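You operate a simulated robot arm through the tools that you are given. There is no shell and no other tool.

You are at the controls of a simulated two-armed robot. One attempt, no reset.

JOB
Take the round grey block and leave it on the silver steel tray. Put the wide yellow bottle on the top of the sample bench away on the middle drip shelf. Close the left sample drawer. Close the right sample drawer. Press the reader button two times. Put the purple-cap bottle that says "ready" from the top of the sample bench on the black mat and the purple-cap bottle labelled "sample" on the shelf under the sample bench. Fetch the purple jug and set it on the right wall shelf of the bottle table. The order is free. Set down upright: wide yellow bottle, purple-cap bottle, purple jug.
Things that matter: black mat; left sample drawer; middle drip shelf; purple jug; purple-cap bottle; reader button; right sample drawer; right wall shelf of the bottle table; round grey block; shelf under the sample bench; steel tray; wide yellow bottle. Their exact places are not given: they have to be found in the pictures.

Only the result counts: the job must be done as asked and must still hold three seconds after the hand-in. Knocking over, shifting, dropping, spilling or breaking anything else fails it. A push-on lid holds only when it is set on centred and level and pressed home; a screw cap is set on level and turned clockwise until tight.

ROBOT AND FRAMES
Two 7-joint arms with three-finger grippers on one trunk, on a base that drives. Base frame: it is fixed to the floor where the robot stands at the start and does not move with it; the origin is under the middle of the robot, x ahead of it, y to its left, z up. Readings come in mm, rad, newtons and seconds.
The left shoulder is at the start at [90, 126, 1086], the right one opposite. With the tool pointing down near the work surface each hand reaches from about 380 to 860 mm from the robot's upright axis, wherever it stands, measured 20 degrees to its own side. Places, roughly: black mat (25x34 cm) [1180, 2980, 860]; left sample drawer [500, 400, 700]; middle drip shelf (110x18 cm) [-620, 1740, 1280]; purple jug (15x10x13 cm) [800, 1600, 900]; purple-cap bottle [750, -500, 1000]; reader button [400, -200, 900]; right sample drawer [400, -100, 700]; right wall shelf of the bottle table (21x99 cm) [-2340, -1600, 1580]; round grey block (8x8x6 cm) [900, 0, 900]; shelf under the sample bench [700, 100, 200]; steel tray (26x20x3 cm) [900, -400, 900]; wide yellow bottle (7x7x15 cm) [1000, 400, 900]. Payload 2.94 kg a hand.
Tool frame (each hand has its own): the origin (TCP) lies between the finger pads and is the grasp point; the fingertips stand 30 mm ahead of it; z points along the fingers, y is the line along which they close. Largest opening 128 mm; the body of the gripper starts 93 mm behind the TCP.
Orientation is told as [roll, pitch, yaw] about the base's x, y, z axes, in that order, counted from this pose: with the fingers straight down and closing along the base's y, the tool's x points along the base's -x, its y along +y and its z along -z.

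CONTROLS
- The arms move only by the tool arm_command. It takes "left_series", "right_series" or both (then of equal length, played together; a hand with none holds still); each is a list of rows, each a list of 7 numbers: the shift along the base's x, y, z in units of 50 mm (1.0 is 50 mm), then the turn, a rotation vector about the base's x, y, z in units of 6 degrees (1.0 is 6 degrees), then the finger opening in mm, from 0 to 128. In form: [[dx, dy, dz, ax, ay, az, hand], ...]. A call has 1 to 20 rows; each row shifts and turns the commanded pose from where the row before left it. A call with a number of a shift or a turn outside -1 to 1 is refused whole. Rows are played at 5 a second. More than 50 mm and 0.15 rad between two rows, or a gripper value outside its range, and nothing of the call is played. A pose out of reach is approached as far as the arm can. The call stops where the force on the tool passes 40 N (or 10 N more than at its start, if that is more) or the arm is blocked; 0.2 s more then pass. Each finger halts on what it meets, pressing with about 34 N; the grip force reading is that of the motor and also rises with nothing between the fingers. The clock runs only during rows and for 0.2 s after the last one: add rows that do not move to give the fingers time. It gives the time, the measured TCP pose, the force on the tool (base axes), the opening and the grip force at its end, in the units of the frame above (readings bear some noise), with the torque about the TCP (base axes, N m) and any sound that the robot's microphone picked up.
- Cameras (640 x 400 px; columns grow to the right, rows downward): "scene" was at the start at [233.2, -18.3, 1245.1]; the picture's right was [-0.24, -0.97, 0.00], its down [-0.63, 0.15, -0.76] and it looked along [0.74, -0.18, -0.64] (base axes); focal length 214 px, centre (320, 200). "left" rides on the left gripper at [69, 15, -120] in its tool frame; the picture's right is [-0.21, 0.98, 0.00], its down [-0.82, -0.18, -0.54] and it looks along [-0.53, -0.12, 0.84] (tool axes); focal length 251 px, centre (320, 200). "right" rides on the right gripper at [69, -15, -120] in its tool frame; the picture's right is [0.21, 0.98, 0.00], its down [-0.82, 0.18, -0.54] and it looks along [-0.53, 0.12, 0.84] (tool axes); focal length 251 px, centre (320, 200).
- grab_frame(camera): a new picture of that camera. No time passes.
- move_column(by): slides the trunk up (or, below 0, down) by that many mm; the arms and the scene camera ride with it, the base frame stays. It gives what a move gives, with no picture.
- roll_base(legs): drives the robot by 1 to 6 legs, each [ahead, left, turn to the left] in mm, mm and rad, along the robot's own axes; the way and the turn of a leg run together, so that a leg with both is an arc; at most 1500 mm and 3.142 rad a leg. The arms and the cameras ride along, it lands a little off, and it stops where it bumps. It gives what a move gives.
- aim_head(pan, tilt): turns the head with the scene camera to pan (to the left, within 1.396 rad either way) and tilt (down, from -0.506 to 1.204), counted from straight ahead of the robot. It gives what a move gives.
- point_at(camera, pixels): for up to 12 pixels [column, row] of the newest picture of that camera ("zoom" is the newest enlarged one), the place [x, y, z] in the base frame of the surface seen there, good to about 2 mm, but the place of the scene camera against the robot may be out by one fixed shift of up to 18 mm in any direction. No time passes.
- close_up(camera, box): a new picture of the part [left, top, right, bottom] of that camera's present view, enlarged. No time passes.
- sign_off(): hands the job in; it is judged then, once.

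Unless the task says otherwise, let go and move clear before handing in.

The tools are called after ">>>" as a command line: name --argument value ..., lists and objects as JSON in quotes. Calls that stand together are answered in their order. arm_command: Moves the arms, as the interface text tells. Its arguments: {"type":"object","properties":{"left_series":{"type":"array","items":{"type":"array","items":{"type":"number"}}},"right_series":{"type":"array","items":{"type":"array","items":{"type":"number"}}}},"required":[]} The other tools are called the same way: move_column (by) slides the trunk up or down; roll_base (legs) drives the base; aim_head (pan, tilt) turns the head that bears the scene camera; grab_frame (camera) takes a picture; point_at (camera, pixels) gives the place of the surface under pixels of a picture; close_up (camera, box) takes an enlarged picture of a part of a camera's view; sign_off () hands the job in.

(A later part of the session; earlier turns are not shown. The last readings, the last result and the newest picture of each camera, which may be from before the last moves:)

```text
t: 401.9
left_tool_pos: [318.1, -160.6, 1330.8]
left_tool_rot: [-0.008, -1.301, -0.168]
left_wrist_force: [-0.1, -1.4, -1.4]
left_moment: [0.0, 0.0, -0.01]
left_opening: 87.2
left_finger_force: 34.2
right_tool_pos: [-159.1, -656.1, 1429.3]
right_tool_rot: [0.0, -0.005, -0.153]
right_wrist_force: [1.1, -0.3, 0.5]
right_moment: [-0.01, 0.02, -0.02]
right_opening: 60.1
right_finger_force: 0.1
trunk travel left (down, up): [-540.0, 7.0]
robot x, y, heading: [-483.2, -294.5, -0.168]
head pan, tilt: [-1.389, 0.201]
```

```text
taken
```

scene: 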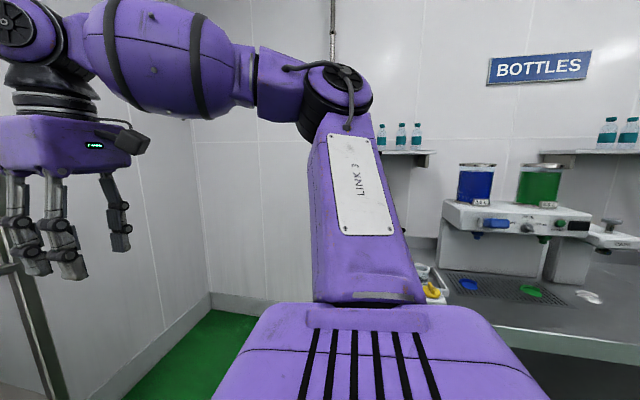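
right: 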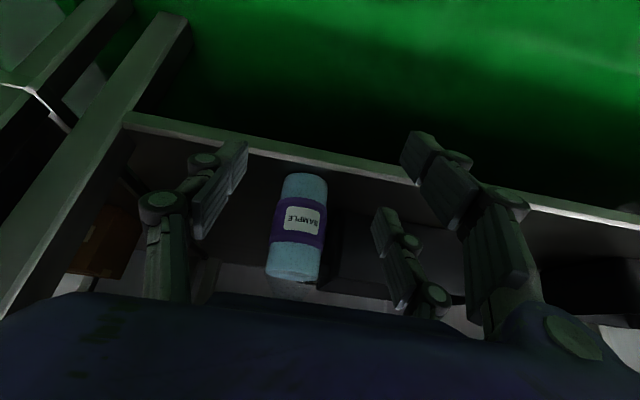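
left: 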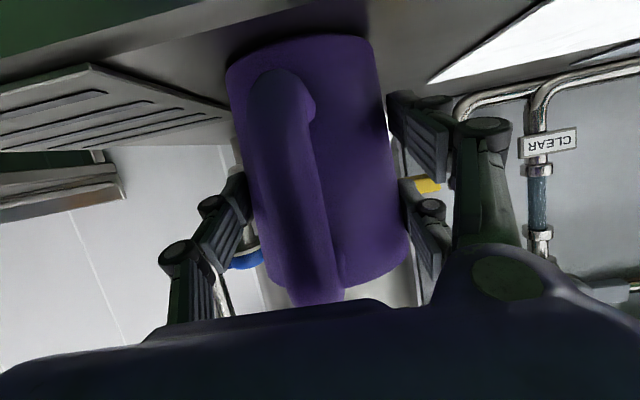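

Two wall shelves appear under the "BOTTLES" sign: left at (405,152), right at (600,152). I turn right to view them.

>>> point_at --camera "scene" --pixels '[[405, 153], [600, 152], [630, 152], [430, 153], [620, 310], [520, 300], [610, 250]]'

>>> roll_base --legs '[[0, 0, -0.9]]'

>>> aim_head --pan -1.2 --tilt 0.1

>>> grab_frame --camera "scene"

```text
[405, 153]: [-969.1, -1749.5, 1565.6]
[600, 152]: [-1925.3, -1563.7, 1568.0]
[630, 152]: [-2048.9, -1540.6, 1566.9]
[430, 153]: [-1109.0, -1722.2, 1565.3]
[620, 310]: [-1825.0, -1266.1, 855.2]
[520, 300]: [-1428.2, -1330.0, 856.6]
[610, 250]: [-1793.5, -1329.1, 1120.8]
```

```text
t: 403.6
left_tool_pos: [303.9, -522.0, 1326.7]
left_tool_rot: [-0.017, -1.297, -0.592]
left_wrist_force: [-0.6, 0.6, -2.0]
left_moment: [0.0, 0.01, -0.04]
left_opening: 88.5
left_finger_force: 14.2
right_tool_pos: [-355.3, -765.5, 1429.0]
right_tool_rot: [0.0, -0.005, -0.62]
right_wrist_force: [-0.6, -0.5, 0.1]
right_moment: [0.03, 0.0, 0.01]
right_opening: 60.0
right_finger_force: 0.1
trunk travel left (down, up): [-540.0, 7.0]
robot x, y, heading: [-484.0, -290.7, -0.633]
head pan, tilt: [-1.389, 0.201]
stopped in leg 1: the force on the tool passed its limit at 59 N (the readings are from after the stop); the commanded pose is now the measured one
```

```text
t: 404.4
left_tool_pos: [304.4, -522.7, 1328.1]
left_tool_rot: [-0.016, -1.301, -0.593]
left_wrist_force: [-0.3, 0.3, -1.6]
left_moment: [0.02, 0.0, 0.01]
left_opening: 88.5
left_finger_force: 14.0
right_tool_pos: [-355.8, -765.0, 1429.2]
right_tool_rot: [-0.002, -0.004, -0.62]
right_wrist_force: [-0.1, -1.1, 0.0]
right_moment: [-0.01, 0.02, 0.02]
right_opening: 60.0
right_finger_force: 0.0
trunk travel left (down, up): [-540.0, 7.0]
robot x, y, heading: [-482.9, -296.4, -0.631]
head pan, tilt: [-1.201, 0.099]
```

```text
taken
```

scene: 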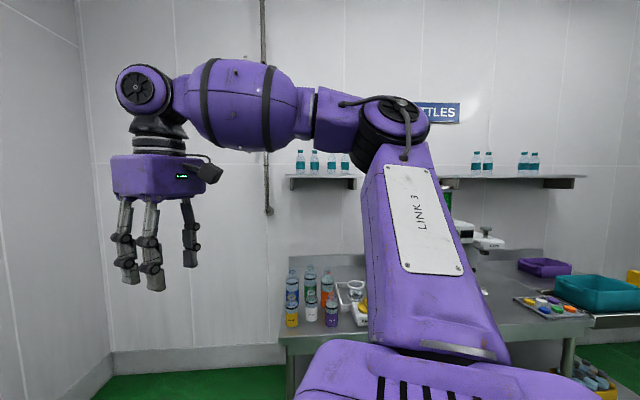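

The left hand with the jug touched the sample rack's post while turning (59 N stop). First I restore the grip force, then look at jug and rack.

>>> arm_command --left_series '[[0, 0, 0, 0, 0, 0, 70], [0, 0, 0, 0, 0, 0, 70], [0, 0, 0, 0, 0, 0, 70]]'

>>> grab_frame --camera "left"

>>> aim_head --pan 0.1 --tilt 0.1

>>> grab_frame --camera "scene"

```text
t: 405.2
left_tool_pos: [303.4, -521.8, 1329.2]
left_tool_rot: [-0.016, -1.301, -0.594]
left_wrist_force: [0.4, 0.0, -3.0]
left_moment: [0.0, -0.01, 0.0]
left_opening: 88.5
left_finger_force: 34.4
right_tool_pos: [-355.6, -765.8, 1427.8]
right_tool_rot: [-0.002, -0.004, -0.618]
right_wrist_force: [-0.4, -0.5, -0.5]
right_moment: [0.02, 0.02, 0.02]
right_opening: 60.0
right_finger_force: 0.0
trunk travel left (down, up): [-540.0, 7.0]
robot x, y, heading: [-480.2, -295.6, -0.64]
head pan, tilt: [-1.201, 0.099]
```

```text
taken
```

left: 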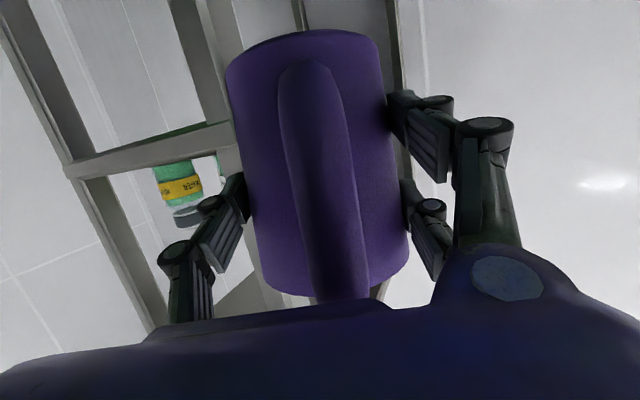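

```text
t: 406.6
left_tool_pos: [302.8, -522.6, 1329.0]
left_tool_rot: [-0.015, -1.301, -0.593]
left_wrist_force: [-0.1, 0.2, -1.1]
left_moment: [0.02, 0.01, 0.0]
left_opening: 88.4
left_finger_force: 34.2
right_tool_pos: [-354.9, -764.5, 1428.1]
right_tool_rot: [0.001, -0.004, -0.618]
right_wrist_force: [1.1, 0.8, 0.2]
right_moment: [-0.03, -0.01, 0.01]
right_opening: 60.1
right_finger_force: 0.1
trunk travel left (down, up): [-540.0, 7.0]
robot x, y, heading: [-480.8, -295.1, -0.636]
head pan, tilt: [0.099, 0.099]
```

```text
taken
```

scene: 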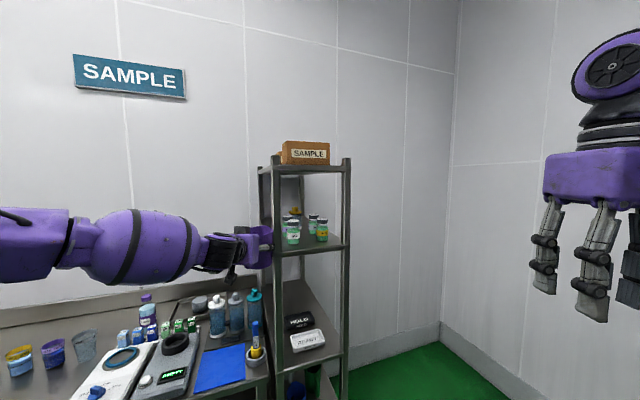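

Rack and its bottles still stand, and the jug is gripped as before. I turn back left, move well away from the rack, then turn toward the bottle table.

>>> roll_base --legs '[[0, 0, 0.2], [-350, 0, 0]]'

>>> roll_base --legs '[[0, 0, -1.2]]'

>>> aim_head --pan -0.5 --tilt 0.1

>>> grab_frame --camera "scene"

>>> grab_frame --camera "left"

```text
t: 409.7
left_tool_pos: [20.5, -215.3, 1327.5]
left_tool_rot: [-0.013, -1.297, -0.397]
left_wrist_force: [0.5, -0.5, -1.3]
left_moment: [-0.02, -0.05, -0.01]
left_opening: 88.1
left_finger_force: 34.0
right_tool_pos: [-578.7, -584.5, 1428.4]
right_tool_rot: [0.0, -0.001, -0.422]
right_wrist_force: [1.0, -0.4, 0.4]
right_moment: [0.0, -0.01, -0.02]
right_opening: 60.0
right_finger_force: 0.1
trunk travel left (down, up): [-540.0, 7.0]
robot x, y, heading: [-794.6, -146.7, -0.442]
head pan, tilt: [0.099, 0.099]
```

```text
t: 413.1
left_tool_pos: [-568.2, -932.5, 1328.5]
left_tool_rot: [-0.015, -1.3, -1.598]
left_wrist_force: [-0.2, 0.2, -1.8]
left_moment: [0.02, 0.0, -0.01]
left_opening: 87.7
left_finger_force: 33.8
right_tool_pos: [-1125.9, -505.8, 1429.3]
right_tool_rot: [0.001, -0.003, -1.626]
right_wrist_force: [0.7, -0.2, -0.6]
right_moment: [-0.02, 0.03, 0.0]
right_opening: 60.1
right_finger_force: 0.1
trunk travel left (down, up): [-540.0, 7.0]
robot x, y, heading: [-797.9, -146.6, -1.644]
head pan, tilt: [0.099, 0.099]
```

```text
t: 414.1
left_tool_pos: [-568.0, -932.8, 1327.9]
left_tool_rot: [-0.013, -1.298, -1.598]
left_wrist_force: [0.1, -0.1, -1.2]
left_moment: [0.0, 0.01, -0.01]
left_opening: 88.1
left_finger_force: 34.2
right_tool_pos: [-1126.4, -506.7, 1429.7]
right_tool_rot: [0.0, -0.003, -1.627]
right_wrist_force: [0.1, 0.5, -0.4]
right_moment: [-0.02, -0.01, 0.02]
right_opening: 60.1
right_finger_force: 0.0
trunk travel left (down, up): [-540.0, 7.0]
robot x, y, heading: [-799.8, -145.7, -1.644]
head pan, tilt: [-0.499, 0.099]
```

```text
taken
```

scene: 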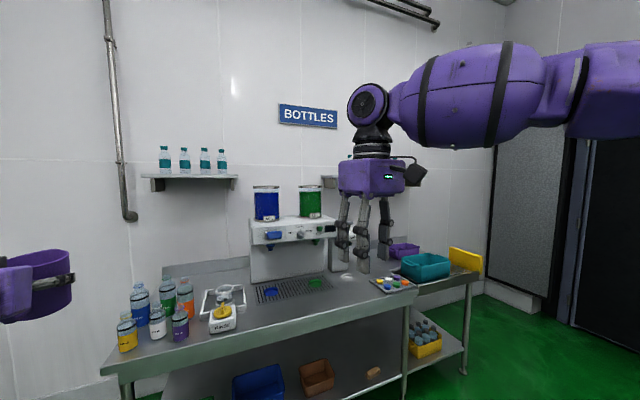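

```text
taken
```

left: 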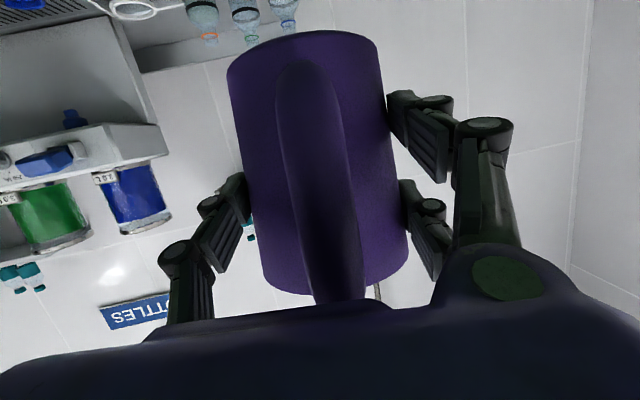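

The left shelf is at (190,178); the right one is hidden behind my right hand at (330,182). I measure the table front and then get a clear view of the right shelf.

>>> point_at --camera "scene" --pixels '[[105, 372], [250, 338], [405, 300], [470, 272], [330, 182], [190, 180], [150, 180], [235, 180], [310, 240], [425, 262], [480, 400], [270, 215]]'

>>> roll_base --legs '[[0, -700, 0]]'

>>> aim_head --pan -0.15 --tilt 0.1

>>> grab_frame --camera "scene"

```text
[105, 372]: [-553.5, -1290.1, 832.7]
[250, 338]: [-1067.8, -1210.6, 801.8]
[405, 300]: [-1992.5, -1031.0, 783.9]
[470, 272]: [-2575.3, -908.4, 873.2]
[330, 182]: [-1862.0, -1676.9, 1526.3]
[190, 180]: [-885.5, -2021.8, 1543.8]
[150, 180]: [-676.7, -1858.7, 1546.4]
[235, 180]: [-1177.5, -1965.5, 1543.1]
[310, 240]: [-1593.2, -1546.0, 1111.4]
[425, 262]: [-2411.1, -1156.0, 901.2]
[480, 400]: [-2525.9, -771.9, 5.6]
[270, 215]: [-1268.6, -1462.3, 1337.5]
```

```text
t: 420.6
left_tool_pos: [-1264.2, -881.7, 1328.1]
left_tool_rot: [-0.018, -1.301, -1.601]
left_wrist_force: [-0.2, 0.2, -0.6]
left_moment: [-0.01, 0.04, 0.01]
left_opening: 88.0
left_finger_force: 34.4
right_tool_pos: [-1823.0, -455.7, 1429.0]
right_tool_rot: [-0.001, -0.005, -1.626]
right_wrist_force: [-0.5, -0.6, 0.7]
right_moment: [0.0, 0.0, 0.0]
right_opening: 60.3
right_finger_force: 0.2
trunk travel left (down, up): [-540.0, 7.0]
robot x, y, heading: [-1491.7, -93.6, -1.643]
head pan, tilt: [-0.499, 0.099]
```

```text
t: 421.4
left_tool_pos: [-1265.2, -882.5, 1327.7]
left_tool_rot: [-0.015, -1.301, -1.6]
left_wrist_force: [-0.2, -0.4, -1.5]
left_moment: [-0.02, 0.0, -0.01]
left_opening: 87.6
left_finger_force: 33.7
right_tool_pos: [-1823.1, -455.4, 1429.3]
right_tool_rot: [0.0, -0.004, -1.627]
right_wrist_force: [-0.2, -0.4, -0.1]
right_moment: [0.01, 0.01, 0.02]
right_opening: 59.8
right_finger_force: 0.2
trunk travel left (down, up): [-540.0, 7.0]
robot x, y, heading: [-1492.7, -97.3, -1.641]
head pan, tilt: [-0.15, 0.099]
```

```text
taken
```

scene: 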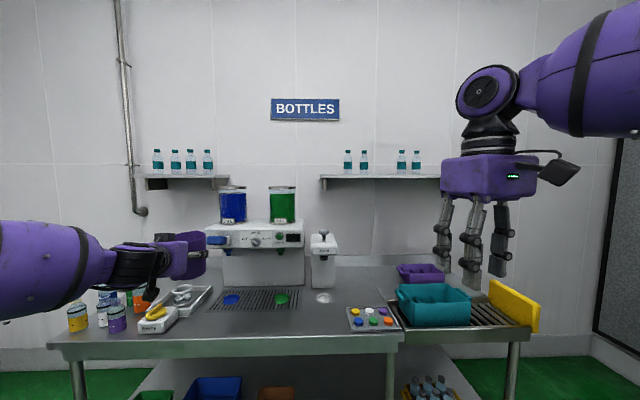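

The right shelf is in clear view with two bottle pairs at (355,162) and (409,162); its middle gap around (383,178) is free. Before going in, I test here whether the left arm can hold the jug upright at shelf height.

>>> arm_command --left_series '[[-0.194, 0.094, 0.79, 0.2, -0.014, 0, 70], [-0.194, 0.094, 0.79, 0.2, -0.014, 0, 70], [-0.194, 0.094, 0.79, 0.2, -0.014, 0, 70], [-0.194, 0.094, 0.79, 0.2, -0.014, 0, 70], [-0.194, 0.094, 0.79, 0, 0, 0, 70], [-0.194, 0.094, 0.79, 0, 0, 0, 70], [-0.194, 0.094, 0.79, 0, 0, 0, 70], [-0.194, 0.094, 0.79, 0, 0, 0, 70]]'

>>> point_at --camera "scene" --pixels '[[325, 180], [383, 180], [435, 178], [347, 172], [364, 172], [402, 172], [416, 172], [383, 176], [330, 177], [440, 176]]'

```text
t: 423.2
left_tool_pos: [-1302.8, -837.7, 1563.8]
left_tool_rot: [-0.005, -1.216, -1.607]
left_wrist_force: [1.0, 0.0, -2.0]
left_moment: [-0.01, 0.04, -0.01]
left_opening: 87.6
left_finger_force: 34.1
left hand out of reach, approached as far as the arm can: row 5, 6, 7, 8
right_tool_pos: [-1821.2, -454.7, 1429.1]
right_tool_rot: [-0.001, -0.003, -1.626]
right_wrist_force: [1.0, 0.8, 0.7]
right_moment: [0.01, 0.01, 0.01]
right_opening: 60.0
right_finger_force: 0.0
trunk travel left (down, up): [-540.0, 7.0]
robot x, y, heading: [-1495.1, -98.7, -1.647]
head pan, tilt: [-0.15, 0.099]
```

```text
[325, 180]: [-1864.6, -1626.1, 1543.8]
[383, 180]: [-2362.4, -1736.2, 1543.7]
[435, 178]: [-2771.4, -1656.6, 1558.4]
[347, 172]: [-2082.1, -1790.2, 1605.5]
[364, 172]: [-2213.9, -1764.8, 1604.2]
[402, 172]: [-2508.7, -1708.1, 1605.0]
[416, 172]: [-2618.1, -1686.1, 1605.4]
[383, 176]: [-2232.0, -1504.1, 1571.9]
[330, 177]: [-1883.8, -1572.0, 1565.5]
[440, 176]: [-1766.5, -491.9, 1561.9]
```

The limit is z≈1564 at this distance, so I would have to stand closer than the table allows. I check the free floor to the right of the side table as another standing place.

>>> aim_head --pan -0.75 --tilt 0.35

>>> grab_frame --camera "scene"

>>> point_at --camera "scene" --pixels '[[300, 330], [350, 300], [400, 300], [250, 250], [200, 250], [450, 330], [330, 220], [420, 250], [280, 290], [150, 280], [370, 160], [500, 250]]'

```text
t: 424.2
left_tool_pos: [-1302.9, -836.4, 1565.2]
left_tool_rot: [-0.006, -1.216, -1.609]
left_wrist_force: [1.3, 0.3, -1.8]
left_moment: [0.03, 0.0, 0.02]
left_opening: 87.4
left_finger_force: 34.0
right_tool_pos: [-1823.3, -454.9, 1428.8]
right_tool_rot: [0.0, -0.004, -1.626]
right_wrist_force: [0.2, 0.6, -0.3]
right_moment: [0.02, -0.01, 0.03]
right_opening: 60.0
right_finger_force: 0.0
trunk travel left (down, up): [-540.0, 7.0]
robot x, y, heading: [-1495.7, -98.8, -1.647]
head pan, tilt: [-0.75, 0.351]
```

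```text
taken
```

scene: 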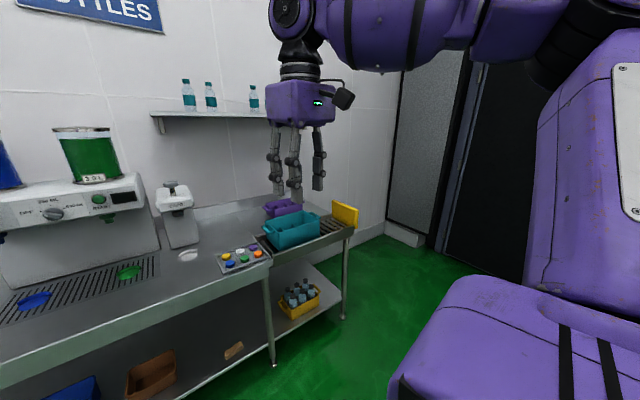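

```text
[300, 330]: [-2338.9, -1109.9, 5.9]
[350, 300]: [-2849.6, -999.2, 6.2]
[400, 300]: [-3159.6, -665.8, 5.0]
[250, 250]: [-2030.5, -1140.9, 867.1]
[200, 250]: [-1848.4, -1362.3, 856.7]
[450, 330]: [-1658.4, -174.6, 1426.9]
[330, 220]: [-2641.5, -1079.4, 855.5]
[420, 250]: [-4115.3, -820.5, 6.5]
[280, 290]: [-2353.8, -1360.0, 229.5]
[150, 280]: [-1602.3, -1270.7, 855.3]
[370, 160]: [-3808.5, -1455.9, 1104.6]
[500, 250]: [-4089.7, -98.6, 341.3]
```

There is free floor right of the side table, directly before the shelf's right end, which has ~28 cm free beyond the bottles. I drive there, square to that wall.

>>> roll_base --legs '[[0, 0, -0.124], [250, -600, 0], [0, -570, 0]]'

>>> aim_head --pan 0.3 --tilt 0.1

>>> grab_frame --camera "scene"

```text
t: 435.6
left_tool_pos: [-2589.8, -872.8, 1565.5]
left_tool_rot: [-0.007, -1.217, -1.73]
left_wrist_force: [0.8, 0.0, -0.8]
left_moment: [0.01, 0.01, -0.03]
left_opening: 87.5
left_finger_force: 33.5
right_tool_pos: [-3059.6, -431.2, 1429.7]
right_tool_rot: [0.0, -0.004, -1.749]
right_wrist_force: [0.2, -0.2, 0.0]
right_moment: [0.0, -0.02, -0.03]
right_opening: 60.1
right_finger_force: 0.0
trunk travel left (down, up): [-540.0, 7.0]
robot x, y, heading: [-2685.2, -112.8, -1.769]
head pan, tilt: [-0.75, 0.351]
```

```text
t: 436.9
left_tool_pos: [-2590.2, -872.2, 1565.2]
left_tool_rot: [-0.004, -1.215, -1.731]
left_wrist_force: [-0.7, -0.3, -1.0]
left_moment: [0.04, 0.01, -0.02]
left_opening: 87.2
left_finger_force: 34.0
right_tool_pos: [-3059.3, -431.0, 1429.1]
right_tool_rot: [0.0, -0.004, -1.749]
right_wrist_force: [-0.6, 0.5, -0.9]
right_moment: [0.02, -0.01, 0.0]
right_opening: 59.8
right_finger_force: 0.1
trunk travel left (down, up): [-540.0, 7.0]
robot x, y, heading: [-2685.8, -114.7, -1.767]
head pan, tilt: [0.3, 0.099]
```

```text
taken
```

scene: 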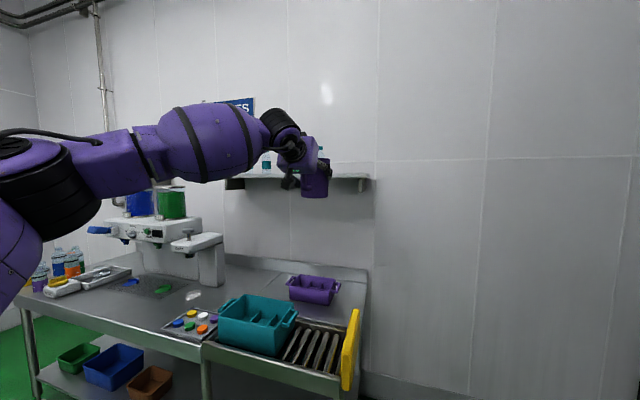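

Now the shelf's right end shows at (365,178). I zoom and measure end, bottles and free part.

>>> close_up --camera "scene" --box '[220, 130, 400, 220]'

>>> point_at --camera "zoom" --pixels '[[500, 210], [490, 215], [420, 215], [130, 205], [140, 170], [360, 145], [440, 205], [500, 225], [60, 200], [450, 165]]'

>>> point_at --camera "scene" --pixels '[[355, 390], [350, 330], [350, 300], [345, 372], [205, 345], [365, 275]]'

```text
3.56 times, centred on (310, 175) of scene
```

zoom: 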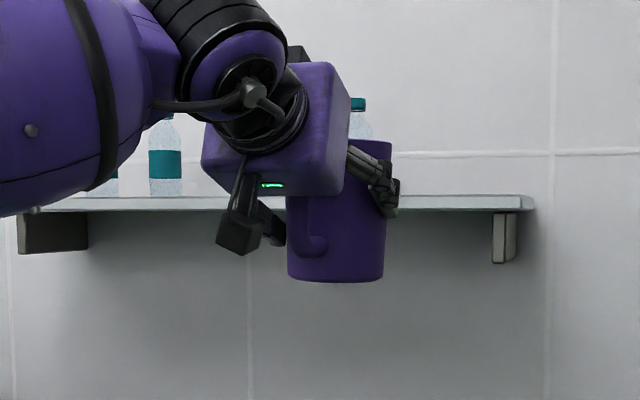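

```text
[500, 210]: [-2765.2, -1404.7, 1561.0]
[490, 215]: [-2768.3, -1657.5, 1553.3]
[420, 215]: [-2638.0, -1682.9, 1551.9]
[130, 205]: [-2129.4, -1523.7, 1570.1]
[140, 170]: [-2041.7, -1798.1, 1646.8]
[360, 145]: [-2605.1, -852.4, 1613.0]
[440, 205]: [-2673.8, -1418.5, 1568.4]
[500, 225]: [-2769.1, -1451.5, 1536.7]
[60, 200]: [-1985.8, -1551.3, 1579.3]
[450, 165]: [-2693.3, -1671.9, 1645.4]
```

```text
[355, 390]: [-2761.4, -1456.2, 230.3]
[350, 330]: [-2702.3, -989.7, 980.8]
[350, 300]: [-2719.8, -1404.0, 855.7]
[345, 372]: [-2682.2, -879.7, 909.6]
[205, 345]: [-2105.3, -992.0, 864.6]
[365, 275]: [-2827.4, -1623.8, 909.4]
```

The side table's end board is at n≈−2456, so I go further right and let the left arm reach toward its own side, where it reaches farther.

>>> roll_base --legs '[[0, -190, 0], [330, 0, 0]]'

>>> arm_command --left_series '[[0.5, -0.1, 0.3, 0, 0, 0, 70], [0.5, -0.1, 0.3, 0, 0, 0, 70], [0.5, -0.1, 0.4, 0, 0, 0, 70], [0.5, -0.1, 0.4, 0, 0, 0, 70], [0.4, -0.1, 0.4, 0, 0, 0, 70], [0.4, -0.1, 0.4, 0, 0, 0, 70]]'

```text
t: 441.0
left_tool_pos: [-2839.5, -1156.8, 1567.1]
left_tool_rot: [-0.007, -1.22, -1.731]
left_wrist_force: [-0.2, 0.6, -1.1]
left_moment: [-0.01, -0.04, 0.0]
left_opening: 87.0
left_finger_force: 34.1
right_tool_pos: [-3309.8, -714.3, 1430.6]
right_tool_rot: [0.0, -0.008, -1.749]
right_wrist_force: [0.2, 0.7, -0.1]
right_moment: [-0.06, 0.02, 0.02]
right_opening: 60.4
right_finger_force: 0.1
trunk travel left (down, up): [-540.0, 7.0]
robot x, y, heading: [-2939.6, -402.6, -1.77]
head pan, tilt: [0.3, 0.099]
```

```text
t: 442.4
left_tool_pos: [-2689.9, -1174.0, 1676.4]
left_tool_rot: [-0.006, -1.22, -1.733]
left_wrist_force: [-1.1, 0.8, -1.4]
left_moment: [0.01, -0.01, 0.11]
left_opening: 87.3
left_finger_force: 33.9
left hand out of reach, approached as far as the arm can: row 5, 6
right_tool_pos: [-3307.7, -716.2, 1430.3]
right_tool_rot: [0.0, -0.007, -1.75]
right_wrist_force: [1.5, 0.4, 0.4]
right_moment: [-0.04, 0.07, 0.0]
right_opening: 60.0
right_finger_force: 0.1
trunk travel left (down, up): [-540.0, 7.0]
robot x, y, heading: [-2939.6, -404.3, -1.764]
head pan, tilt: [0.3, 0.099]
```

On its own side the arm reaches fwd 706, z=1676, fine. The jug (base ≈1604) is in line with the free shelf end; I drive forward 200 mm and check.

>>> roll_base --legs '[[200, 0, 0]]'

>>> aim_head --pan 0.55 --tilt -0.2

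>>> grab_frame --camera "scene"

>>> grab_frame --camera "left"

```text
t: 444.0
left_tool_pos: [-2729.1, -1368.0, 1679.2]
left_tool_rot: [-0.008, -1.222, -1.73]
left_wrist_force: [0.8, 0.5, -1.3]
left_moment: [0.0, 0.01, 0.0]
left_opening: 87.1
left_finger_force: 33.5
right_tool_pos: [-3347.1, -909.5, 1430.3]
right_tool_rot: [0.0, -0.008, -1.752]
right_wrist_force: [-0.4, 0.0, 0.3]
right_moment: [-0.05, 0.03, 0.01]
right_opening: 60.2
right_finger_force: 0.0
trunk travel left (down, up): [-540.0, 7.0]
robot x, y, heading: [-2978.0, -594.3, -1.769]
head pan, tilt: [0.3, 0.099]
```

```text
t: 444.8
left_tool_pos: [-2731.2, -1372.9, 1674.6]
left_tool_rot: [-0.009, -1.217, -1.731]
left_wrist_force: [-0.4, 0.5, -1.6]
left_moment: [0.0, -0.05, -0.02]
left_opening: 87.2
left_finger_force: 33.8
right_tool_pos: [-3347.9, -914.2, 1428.5]
right_tool_rot: [0.0, -0.002, -1.75]
right_wrist_force: [0.1, 0.2, 0.1]
right_moment: [0.04, 0.01, 0.0]
right_opening: 60.0
right_finger_force: 0.0
trunk travel left (down, up): [-540.0, 7.0]
robot x, y, heading: [-2979.6, -596.6, -1.764]
head pan, tilt: [0.55, -0.201]
```

```text
taken
```

scene: 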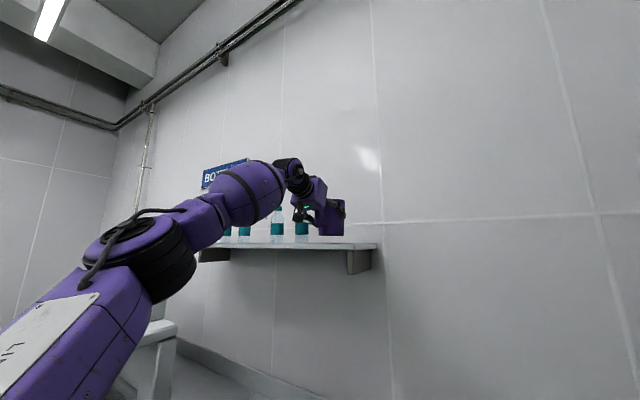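

```text
taken
```

left: 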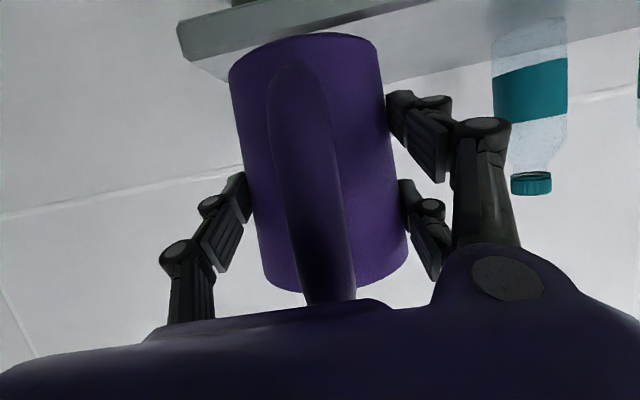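

The left camera sees the shelf's end and the next bottle. I measure the shelf surface from it.

>>> point_at --camera "left" --pixels '[[190, 42], [215, 62], [440, 50], [600, 15], [530, 100], [530, 180], [230, 30], [420, 20], [450, 75], [210, 75], [560, 30]]'

```text
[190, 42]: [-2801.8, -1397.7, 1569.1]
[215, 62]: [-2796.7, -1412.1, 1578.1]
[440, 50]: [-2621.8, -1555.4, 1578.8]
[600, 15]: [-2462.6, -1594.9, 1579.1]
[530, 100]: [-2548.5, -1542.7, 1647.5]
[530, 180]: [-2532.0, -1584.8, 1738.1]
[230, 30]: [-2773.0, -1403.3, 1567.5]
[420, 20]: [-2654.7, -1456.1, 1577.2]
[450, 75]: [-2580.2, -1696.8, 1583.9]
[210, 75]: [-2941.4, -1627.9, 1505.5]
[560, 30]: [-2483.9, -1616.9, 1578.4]
```

Shelf top is z≈1578.5, front edge l≈−1927. Jug base hangs 24 mm above; I drive 88 mm further in.

>>> roll_base --legs '[[88, 0, 0]]'

>>> grab_frame --camera "left"

>>> close_up --camera "scene" --box '[220, 150, 420, 290]'

```text
t: 445.9
left_tool_pos: [-2745.8, -1448.4, 1680.8]
left_tool_rot: [-0.009, -1.226, -1.728]
left_wrist_force: [0.9, 0.1, -0.9]
left_moment: [0.01, 0.01, 0.02]
left_opening: 87.4
left_finger_force: 34.0
right_tool_pos: [-3365.0, -990.8, 1433.1]
right_tool_rot: [-0.002, -0.011, -1.751]
right_wrist_force: [0.9, 0.6, 0.5]
right_moment: [-0.06, 0.02, 0.02]
right_opening: 60.0
right_finger_force: 0.0
trunk travel left (down, up): [-540.0, 7.0]
robot x, y, heading: [-2996.3, -681.4, -1.768]
head pan, tilt: [0.55, -0.201]
```

```text
taken
```

left: 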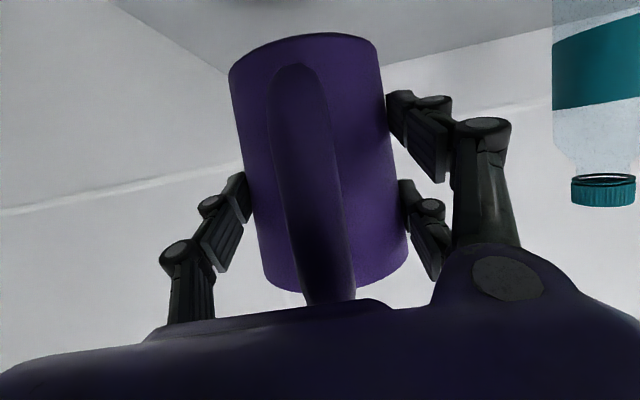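

```text
2.86 times, centred on (320, 220) of scene
```

zoom: 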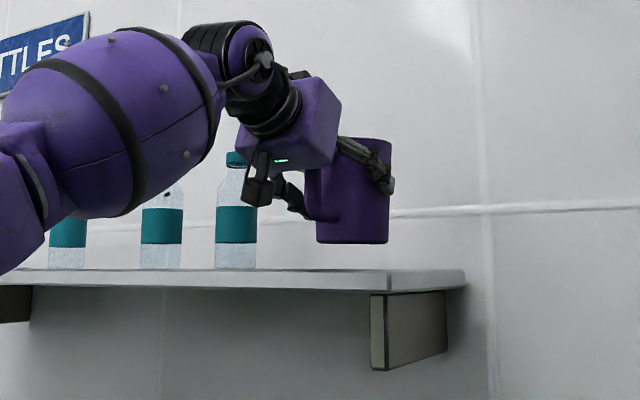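

The jug hangs upright over the free shelf end. I lower it, creeping at the end.

>>> arm_command --left_series '[[0, 0, -0.3, 0, 0, 0, 70], [0, 0, -0.1, 0, 0, 0, 70], [0, 0, -0.06, 0, 0, 0, 70], [0, 0, -0.04, 0, 0, 0, 70], [0, 0, 0, 0, 0, 0, 70]]'

>>> close_up --camera "scene" --box '[260, 180, 380, 270]'

```text
t: 447.1
left_tool_pos: [-2746.8, -1452.5, 1652.9]
left_tool_rot: [-0.012, -1.22, -1.728]
left_wrist_force: [1.1, 1.5, 3.3]
left_moment: [0.1, 0.14, -0.08]
left_opening: 87.1
left_finger_force: 33.6
right_tool_pos: [-3365.2, -995.3, 1429.6]
right_tool_rot: [0.001, -0.006, -1.752]
right_wrist_force: [-0.5, -0.4, 0.4]
right_moment: [-0.02, 0.0, -0.01]
right_opening: 59.9
right_finger_force: 0.2
trunk travel left (down, up): [-540.0, 7.0]
robot x, y, heading: [-2993.0, -682.1, -1.769]
head pan, tilt: [0.55, -0.201]
```

```text
4.44 times, centred on (320, 225) of scene
```

zoom: 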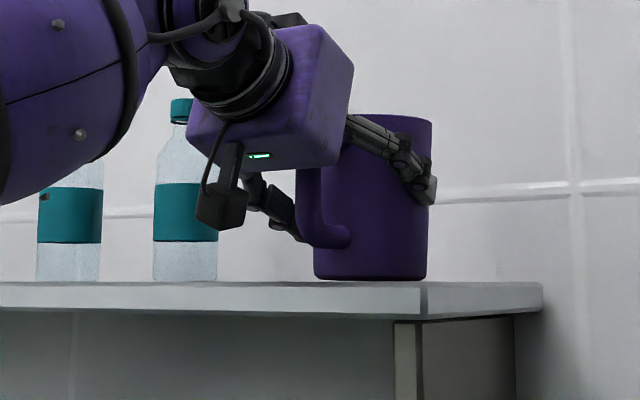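

Touching lightly (z≈1653). One more millimetre, then I open slowly.

>>> arm_command --left_series '[[0, 0, -0.02, 0, 0, 0, 70], [0, 0, 0, 0, 0, 0, 70]]'

>>> arm_command --left_series '[[0, 0, 0, 0, 0, 0, 86], [0, 0, 0, 0, 0, 0, 89], [0, 0, 0, 0, 0, 0, 92], [0, 0, 0, 0, 0, 0, 97], [0, 0, 0, 0, 0, 0, 104], [0, 0, 0, 0, 0, 0, 114], [0, 0, 0, 0, 0, 0, 124], [0, 0, 0, 0, 0, 0, 128], [0, 0, 0, 0, 0, 0, 128]]'

>>> grab_frame --camera "left"

>>> close_up --camera "scene" --box '[260, 180, 380, 270]'

```text
t: 447.7
left_tool_pos: [-2744.8, -1453.6, 1653.1]
left_tool_rot: [-0.011, -1.222, -1.728]
left_wrist_force: [1.0, -1.9, 8.5]
left_moment: [-0.11, 0.2, 0.06]
left_opening: 87.2
left_finger_force: 34.5
right_tool_pos: [-3366.5, -995.6, 1429.6]
right_tool_rot: [0.001, -0.007, -1.75]
right_wrist_force: [0.9, -0.6, -0.2]
right_moment: [-0.02, 0.01, 0.02]
right_opening: 59.8
right_finger_force: 0.1
trunk travel left (down, up): [-540.0, 7.0]
robot x, y, heading: [-2995.0, -683.2, -1.769]
head pan, tilt: [0.55, -0.201]
```

```text
t: 449.7
left_tool_pos: [-2746.6, -1453.9, 1651.3]
left_tool_rot: [-0.01, -1.22, -1.729]
left_wrist_force: [0.1, 0.4, 0.5]
left_moment: [0.01, -0.04, -0.01]
left_opening: 128.0
left_finger_force: 0.1
right_tool_pos: [-3365.7, -995.8, 1429.1]
right_tool_rot: [0.0, -0.005, -1.749]
right_wrist_force: [-0.9, 0.4, -1.0]
right_moment: [-0.01, -0.03, 0.03]
right_opening: 60.1
right_finger_force: 0.0
trunk travel left (down, up): [-540.0, 7.0]
robot x, y, heading: [-2990.7, -683.4, -1.768]
head pan, tilt: [0.55, -0.201]
```

```text
taken
```

left: 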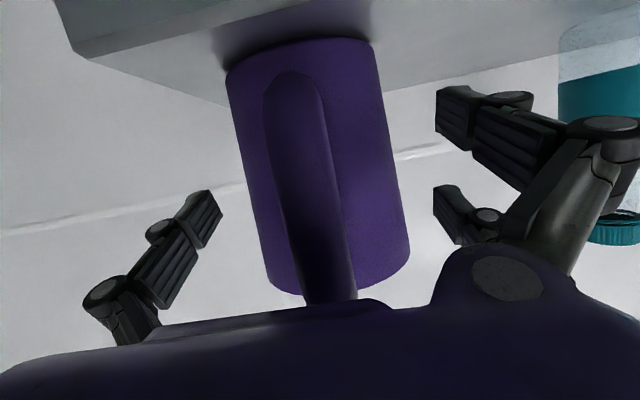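

```text
4.44 times, centred on (320, 225) of scene
```

zoom: 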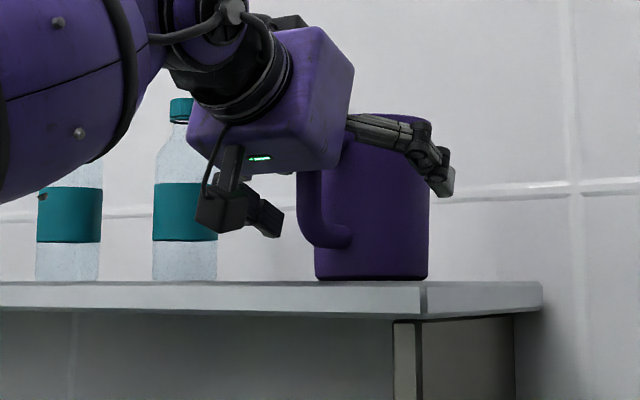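

The jug stands upright on the right wall shelf, hand open. I withdraw straight back.

>>> roll_base --legs '[[-300, 0, 0]]'

>>> grab_frame --camera "left"

>>> grab_frame --camera "scene"

```text
t: 451.8
left_tool_pos: [-2687.5, -1161.9, 1648.4]
left_tool_rot: [-0.009, -1.218, -1.729]
left_wrist_force: [-0.3, -0.7, 0.5]
left_moment: [0.0, -0.01, 0.0]
left_opening: 127.9
left_finger_force: 0.0
right_tool_pos: [-3307.0, -702.6, 1428.5]
right_tool_rot: [0.0, -0.003, -1.751]
right_wrist_force: [0.0, -0.4, 0.5]
right_moment: [0.02, 0.0, -0.01]
right_opening: 60.0
right_finger_force: 0.1
trunk travel left (down, up): [-540.0, 7.0]
robot x, y, heading: [-2936.7, -385.7, -1.773]
head pan, tilt: [0.55, -0.201]
```

```text
taken
```

left: 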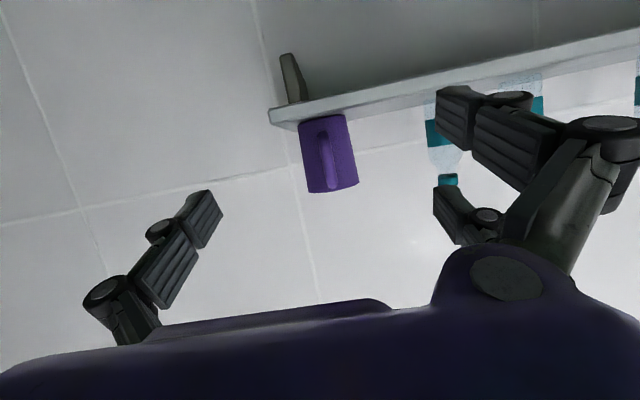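

```text
taken
```

scene: 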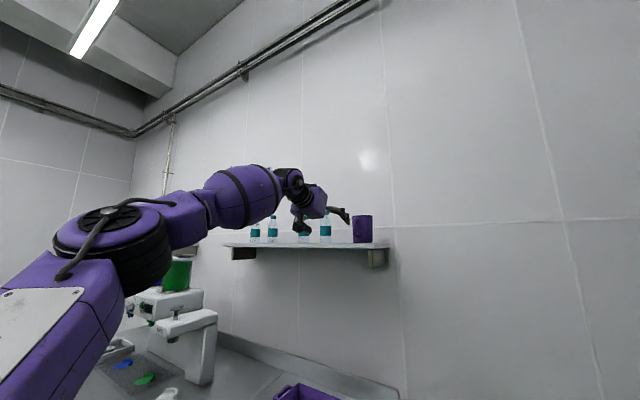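

Jug placed. Now the yellow bottle: I back away, fold the left arm to a moderate pose, and drive back to the sample bench.

>>> roll_base --legs '[[-500, 0, 0]]'

>>> arm_command --left_series '[[-0.4, 0.3, -0.6, 0.5, -0.1, 0, 100], [-0.4, 0.3, -0.6, 0.5, -0.1, 0, 90], [-0.4, 0.2, -0.6, 0.6, -0.12, 0, 90], [-0.4, 0.1, -0.6, 0.6, -0.12, 0, 90], [-0.3, 0, -0.6, 0.6, -0.12, 0, 90], [-0.2, 0, -0.6, 0.6, -0.12, 0, 90], [-0.2, 0, -0.6, 0.6, -0.12, 0, 90], [-0.2, 0, -0.6, 0.3, -0.06, 0, 90]]'

>>> move_column --by -105

>>> move_column --by -105

```text
t: 454.7
left_tool_pos: [-2587.7, -668.1, 1648.8]
left_tool_rot: [-0.007, -1.216, -1.728]
left_wrist_force: [-0.8, -0.8, 0.2]
left_moment: [0.06, 0.01, 0.03]
left_opening: 128.0
left_finger_force: 0.1
right_tool_pos: [-3207.5, -212.9, 1428.0]
right_tool_rot: [0.001, -0.004, -1.747]
right_wrist_force: [-0.2, -0.4, -0.4]
right_moment: [0.04, -0.01, -0.03]
right_opening: 59.7
right_finger_force: 0.0
trunk travel left (down, up): [-540.0, 7.0]
robot x, y, heading: [-2839.3, 105.9, -1.761]
head pan, tilt: [0.55, -0.201]
```

```text
t: 456.5
left_tool_pos: [-2712.0, -622.5, 1410.3]
left_tool_rot: [0.016, -0.758, -1.749]
left_wrist_force: [-0.8, 0.0, 0.6]
left_moment: [0.01, -0.02, -0.01]
left_opening: 89.8
left_finger_force: 0.1
right_tool_pos: [-3210.2, -211.5, 1429.5]
right_tool_rot: [0.0, -0.003, -1.747]
right_wrist_force: [-1.3, -0.4, -0.3]
right_moment: [0.02, 0.03, 0.01]
right_opening: 60.0
right_finger_force: 0.1
trunk travel left (down, up): [-540.0, 7.0]
robot x, y, heading: [-2838.9, 103.5, -1.761]
head pan, tilt: [0.55, -0.201]
```

```text
t: 457.9
left_tool_pos: [-2711.9, -620.9, 1306.0]
left_tool_rot: [0.017, -0.76, -1.748]
left_wrist_force: [0.5, 0.4, 0.8]
left_moment: [-0.02, -0.02, -0.01]
left_opening: 89.9
left_finger_force: 0.1
right_tool_pos: [-3207.6, -210.2, 1323.8]
right_tool_rot: [0.002, -0.008, -1.747]
right_wrist_force: [-0.2, 0.9, 0.0]
right_moment: [-0.02, 0.02, -0.02]
right_opening: 59.8
right_finger_force: 0.1
trunk travel left (down, up): [-435.0, 112.0]
robot x, y, heading: [-2836.4, 101.7, -1.769]
head pan, tilt: [0.55, -0.201]
```

```text
t: 459.2
left_tool_pos: [-2711.3, -621.4, 1200.6]
left_tool_rot: [0.016, -0.76, -1.748]
left_wrist_force: [-0.5, 0.2, 0.6]
left_moment: [-0.01, 0.02, 0.01]
left_opening: 89.9
left_finger_force: 0.1
right_tool_pos: [-3207.3, -211.2, 1220.6]
right_tool_rot: [-0.001, -0.005, -1.748]
right_wrist_force: [-0.3, -0.9, -0.2]
right_moment: [-0.01, -0.01, -0.02]
right_opening: 59.8
right_finger_force: 0.0
trunk travel left (down, up): [-330.0, 217.0]
robot x, y, heading: [-2837.3, 102.8, -1.765]
head pan, tilt: [0.55, -0.201]
```

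Both arms are in compact poses and the trunk is back at its usual height. I strafe back toward the sample bench.

>>> roll_base --legs '[[0, 1200, 0], [0, 1050, 0]]'

>>> roll_base --legs '[[-300, 0, 0], [0, 0, 1.56]]'

>>> aim_head --pan 0.1 --tilt 0.4

>>> grab_frame --camera "scene"

```text
t: 479.1
left_tool_pos: [-512.1, -1052.3, 1199.5]
left_tool_rot: [0.018, -0.759, -1.749]
left_wrist_force: [0.4, 0.2, 0.0]
left_moment: [-0.02, -0.01, 0.0]
left_opening: 90.1
left_finger_force: 0.0
right_tool_pos: [-1006.8, -640.1, 1218.8]
right_tool_rot: [0.001, -0.007, -1.749]
right_wrist_force: [0.5, -0.3, 0.0]
right_moment: [-0.01, 0.0, -0.01]
right_opening: 60.0
right_finger_force: 0.1
trunk travel left (down, up): [-330.0, 217.0]
robot x, y, heading: [-634.9, -326.7, -1.768]
head pan, tilt: [0.55, -0.201]
```

```text
t: 484.9
left_tool_pos: [149.9, 84.5, 1199.9]
left_tool_rot: [0.018, -0.759, -0.193]
left_wrist_force: [0.1, 0.3, 0.6]
left_moment: [0.03, 0.01, 0.03]
left_opening: 90.0
left_finger_force: 0.0
right_tool_pos: [-268.9, -405.7, 1219.5]
right_tool_rot: [0.0, -0.005, -0.192]
right_wrist_force: [0.4, -0.6, 0.2]
right_moment: [-0.01, 0.04, -0.01]
right_opening: 60.2
right_finger_force: 0.0
trunk travel left (down, up): [-330.0, 217.0]
robot x, y, heading: [-575.9, -28.3, -0.211]
head pan, tilt: [0.55, -0.201]
```

```text
t: 485.9
left_tool_pos: [151.7, 85.3, 1198.9]
left_tool_rot: [0.018, -0.759, -0.192]
left_wrist_force: [-0.5, -0.4, -0.4]
left_moment: [-0.01, 0.0, -0.01]
left_opening: 89.8
left_finger_force: 0.0
right_tool_pos: [-268.2, -404.8, 1218.1]
right_tool_rot: [0.001, -0.005, -0.193]
right_wrist_force: [0.3, -0.1, 1.0]
right_moment: [-0.05, 0.01, -0.01]
right_opening: 60.0
right_finger_force: 0.1
trunk travel left (down, up): [-330.0, 217.0]
robot x, y, heading: [-581.3, -29.9, -0.208]
head pan, tilt: [0.099, 0.4]
```

```text
taken
```

scene: 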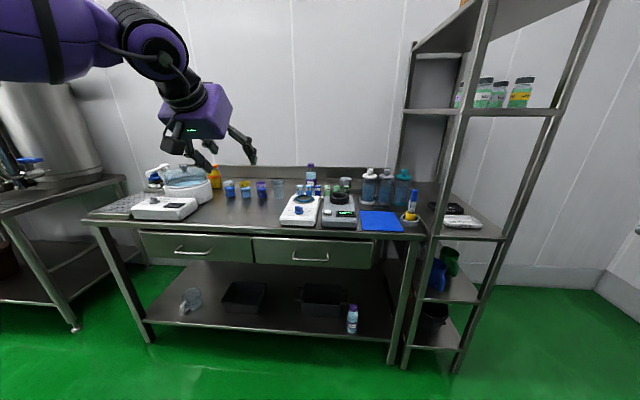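

Everything on the bench stands as it should. I drive in front of the yellow bottle for a close look.

>>> roll_base --legs '[[300, 483, 0]]'

>>> aim_head --pan 0.3 --tilt 0.5

>>> grab_frame --camera "scene"

>>> grab_frame --camera "left"

>>> close_up --camera "scene" --box '[180, 120, 400, 270]'

```text
t: 490.7
left_tool_pos: [543.1, 492.7, 1199.8]
left_tool_rot: [0.018, -0.76, -0.195]
left_wrist_force: [-0.2, 0.1, 0.7]
left_moment: [0.0, 0.0, 0.0]
left_opening: 90.1
left_finger_force: 0.1
right_tool_pos: [123.5, 3.9, 1219.5]
right_tool_rot: [0.0, -0.006, -0.194]
right_wrist_force: [0.2, 0.1, 0.6]
right_moment: [-0.04, -0.01, 0.0]
right_opening: 59.8
right_finger_force: 0.0
trunk travel left (down, up): [-330.0, 217.0]
robot x, y, heading: [-186.3, 381.1, -0.217]
head pan, tilt: [0.099, 0.4]
```

```text
t: 491.4
left_tool_pos: [543.0, 491.6, 1199.9]
left_tool_rot: [0.017, -0.76, -0.196]
left_wrist_force: [0.3, -0.5, 0.6]
left_moment: [0.04, 0.02, 0.01]
left_opening: 89.8
left_finger_force: 0.1
right_tool_pos: [123.4, 4.5, 1218.5]
right_tool_rot: [0.0, -0.006, -0.193]
right_wrist_force: [0.1, 0.4, 0.0]
right_moment: [0.05, 0.01, 0.01]
right_opening: 60.3
right_finger_force: 0.0
trunk travel left (down, up): [-330.0, 217.0]
robot x, y, heading: [-186.3, 381.5, -0.216]
head pan, tilt: [0.3, 0.499]
```

```text
taken
```

scene: 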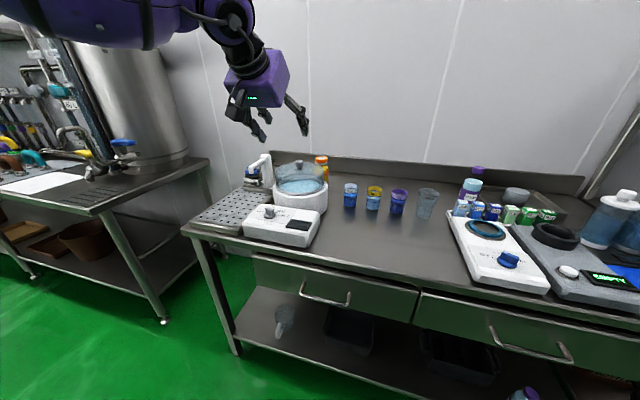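

```text
taken
```

left: 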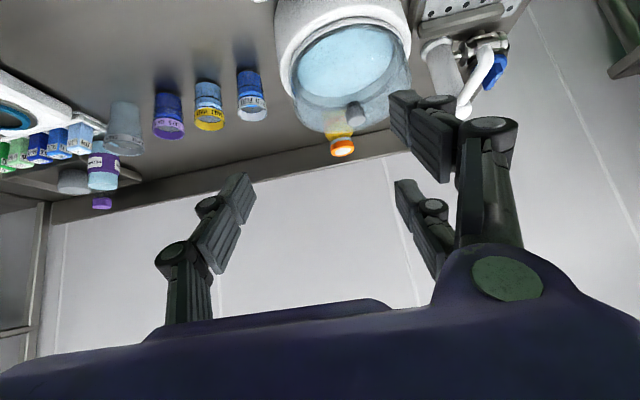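

```text
2.67 times, centred on (290, 195) of scene
```

zoom: 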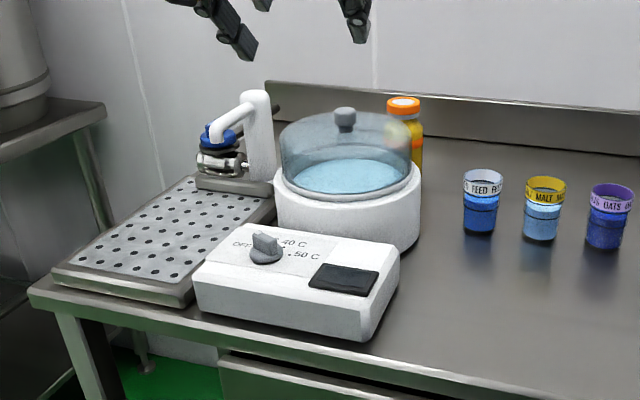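

The yellow bottle stands right behind the covered bath. I measure bottle, lid knob and lid rim from the left camera and the scene.

>>> point_at --camera "left" --pixels '[[343, 149], [332, 149], [353, 148], [342, 140], [357, 113], [300, 90], [408, 70], [345, 10], [345, 120], [285, 40], [253, 95], [250, 115]]'

>>> point_at --camera "zoom" --pixels '[[404, 102], [392, 102], [418, 102], [404, 112], [412, 135], [345, 112], [345, 130], [415, 165], [420, 200], [280, 150], [482, 178], [480, 230]]'

```text
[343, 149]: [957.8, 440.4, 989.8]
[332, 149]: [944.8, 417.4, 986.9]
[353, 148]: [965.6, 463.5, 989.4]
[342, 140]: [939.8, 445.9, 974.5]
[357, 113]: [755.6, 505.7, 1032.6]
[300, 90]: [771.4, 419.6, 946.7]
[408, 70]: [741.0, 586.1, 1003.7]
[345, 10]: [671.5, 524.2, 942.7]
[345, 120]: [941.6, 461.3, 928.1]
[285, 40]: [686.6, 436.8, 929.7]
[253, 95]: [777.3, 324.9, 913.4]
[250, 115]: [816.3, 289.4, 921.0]
```

```text
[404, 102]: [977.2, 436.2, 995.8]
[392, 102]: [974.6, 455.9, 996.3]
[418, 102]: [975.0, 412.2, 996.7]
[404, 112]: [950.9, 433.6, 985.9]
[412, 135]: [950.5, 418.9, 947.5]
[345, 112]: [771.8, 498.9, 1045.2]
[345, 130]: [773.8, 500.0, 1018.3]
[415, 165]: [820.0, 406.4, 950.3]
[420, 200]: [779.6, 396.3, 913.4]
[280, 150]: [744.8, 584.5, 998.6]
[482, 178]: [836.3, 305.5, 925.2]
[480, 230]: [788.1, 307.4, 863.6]
```

The right arm, coming from the right-front side between bath and cups, suits this bottle (centre (957,440), top 990). I bring the right hand to a 45° tilt first.

>>> arm_command --right_series '[[0.559, -0.123, -0.15, -0.1785, -0.814, 0, 110], [0.559, -0.123, -0.15, -0.1785, -0.814, 0, 110], [0.559, -0.123, -0.15, -0.1785, -0.814, 0, 110], [0.559, -0.123, -0.15, -0.1785, -0.814, 0, 110], [0.559, -0.123, -0.15, -0.1785, -0.814, 0, 110], [0.559, -0.123, -0.15, -0.1785, -0.814, 0, 110], [0.559, -0.123, -0.15, -0.1785, -0.814, 0, 110], [0.559, -0.123, -0.15, -0.1785, -0.814, 0, 110], [0.559, -0.123, -0.15, -0.1785, -0.814, 0, 110]]'

```text
t: 493.4
left_tool_pos: [544.2, 493.2, 1199.7]
left_tool_rot: [0.018, -0.759, -0.197]
left_wrist_force: [1.3, -0.2, -0.5]
left_moment: [0.02, 0.04, 0.0]
left_opening: 89.9
left_finger_force: 0.0
right_tool_pos: [377.0, -52.4, 1149.9]
right_tool_rot: [-0.023, -0.791, -0.185]
right_wrist_force: [-0.2, 0.0, -0.2]
right_moment: [-0.02, 0.02, 0.01]
right_opening: 110.0
right_finger_force: 0.1
trunk travel left (down, up): [-330.0, 217.0]
robot x, y, heading: [-183.9, 379.9, -0.216]
head pan, tilt: [0.3, 0.499]
```

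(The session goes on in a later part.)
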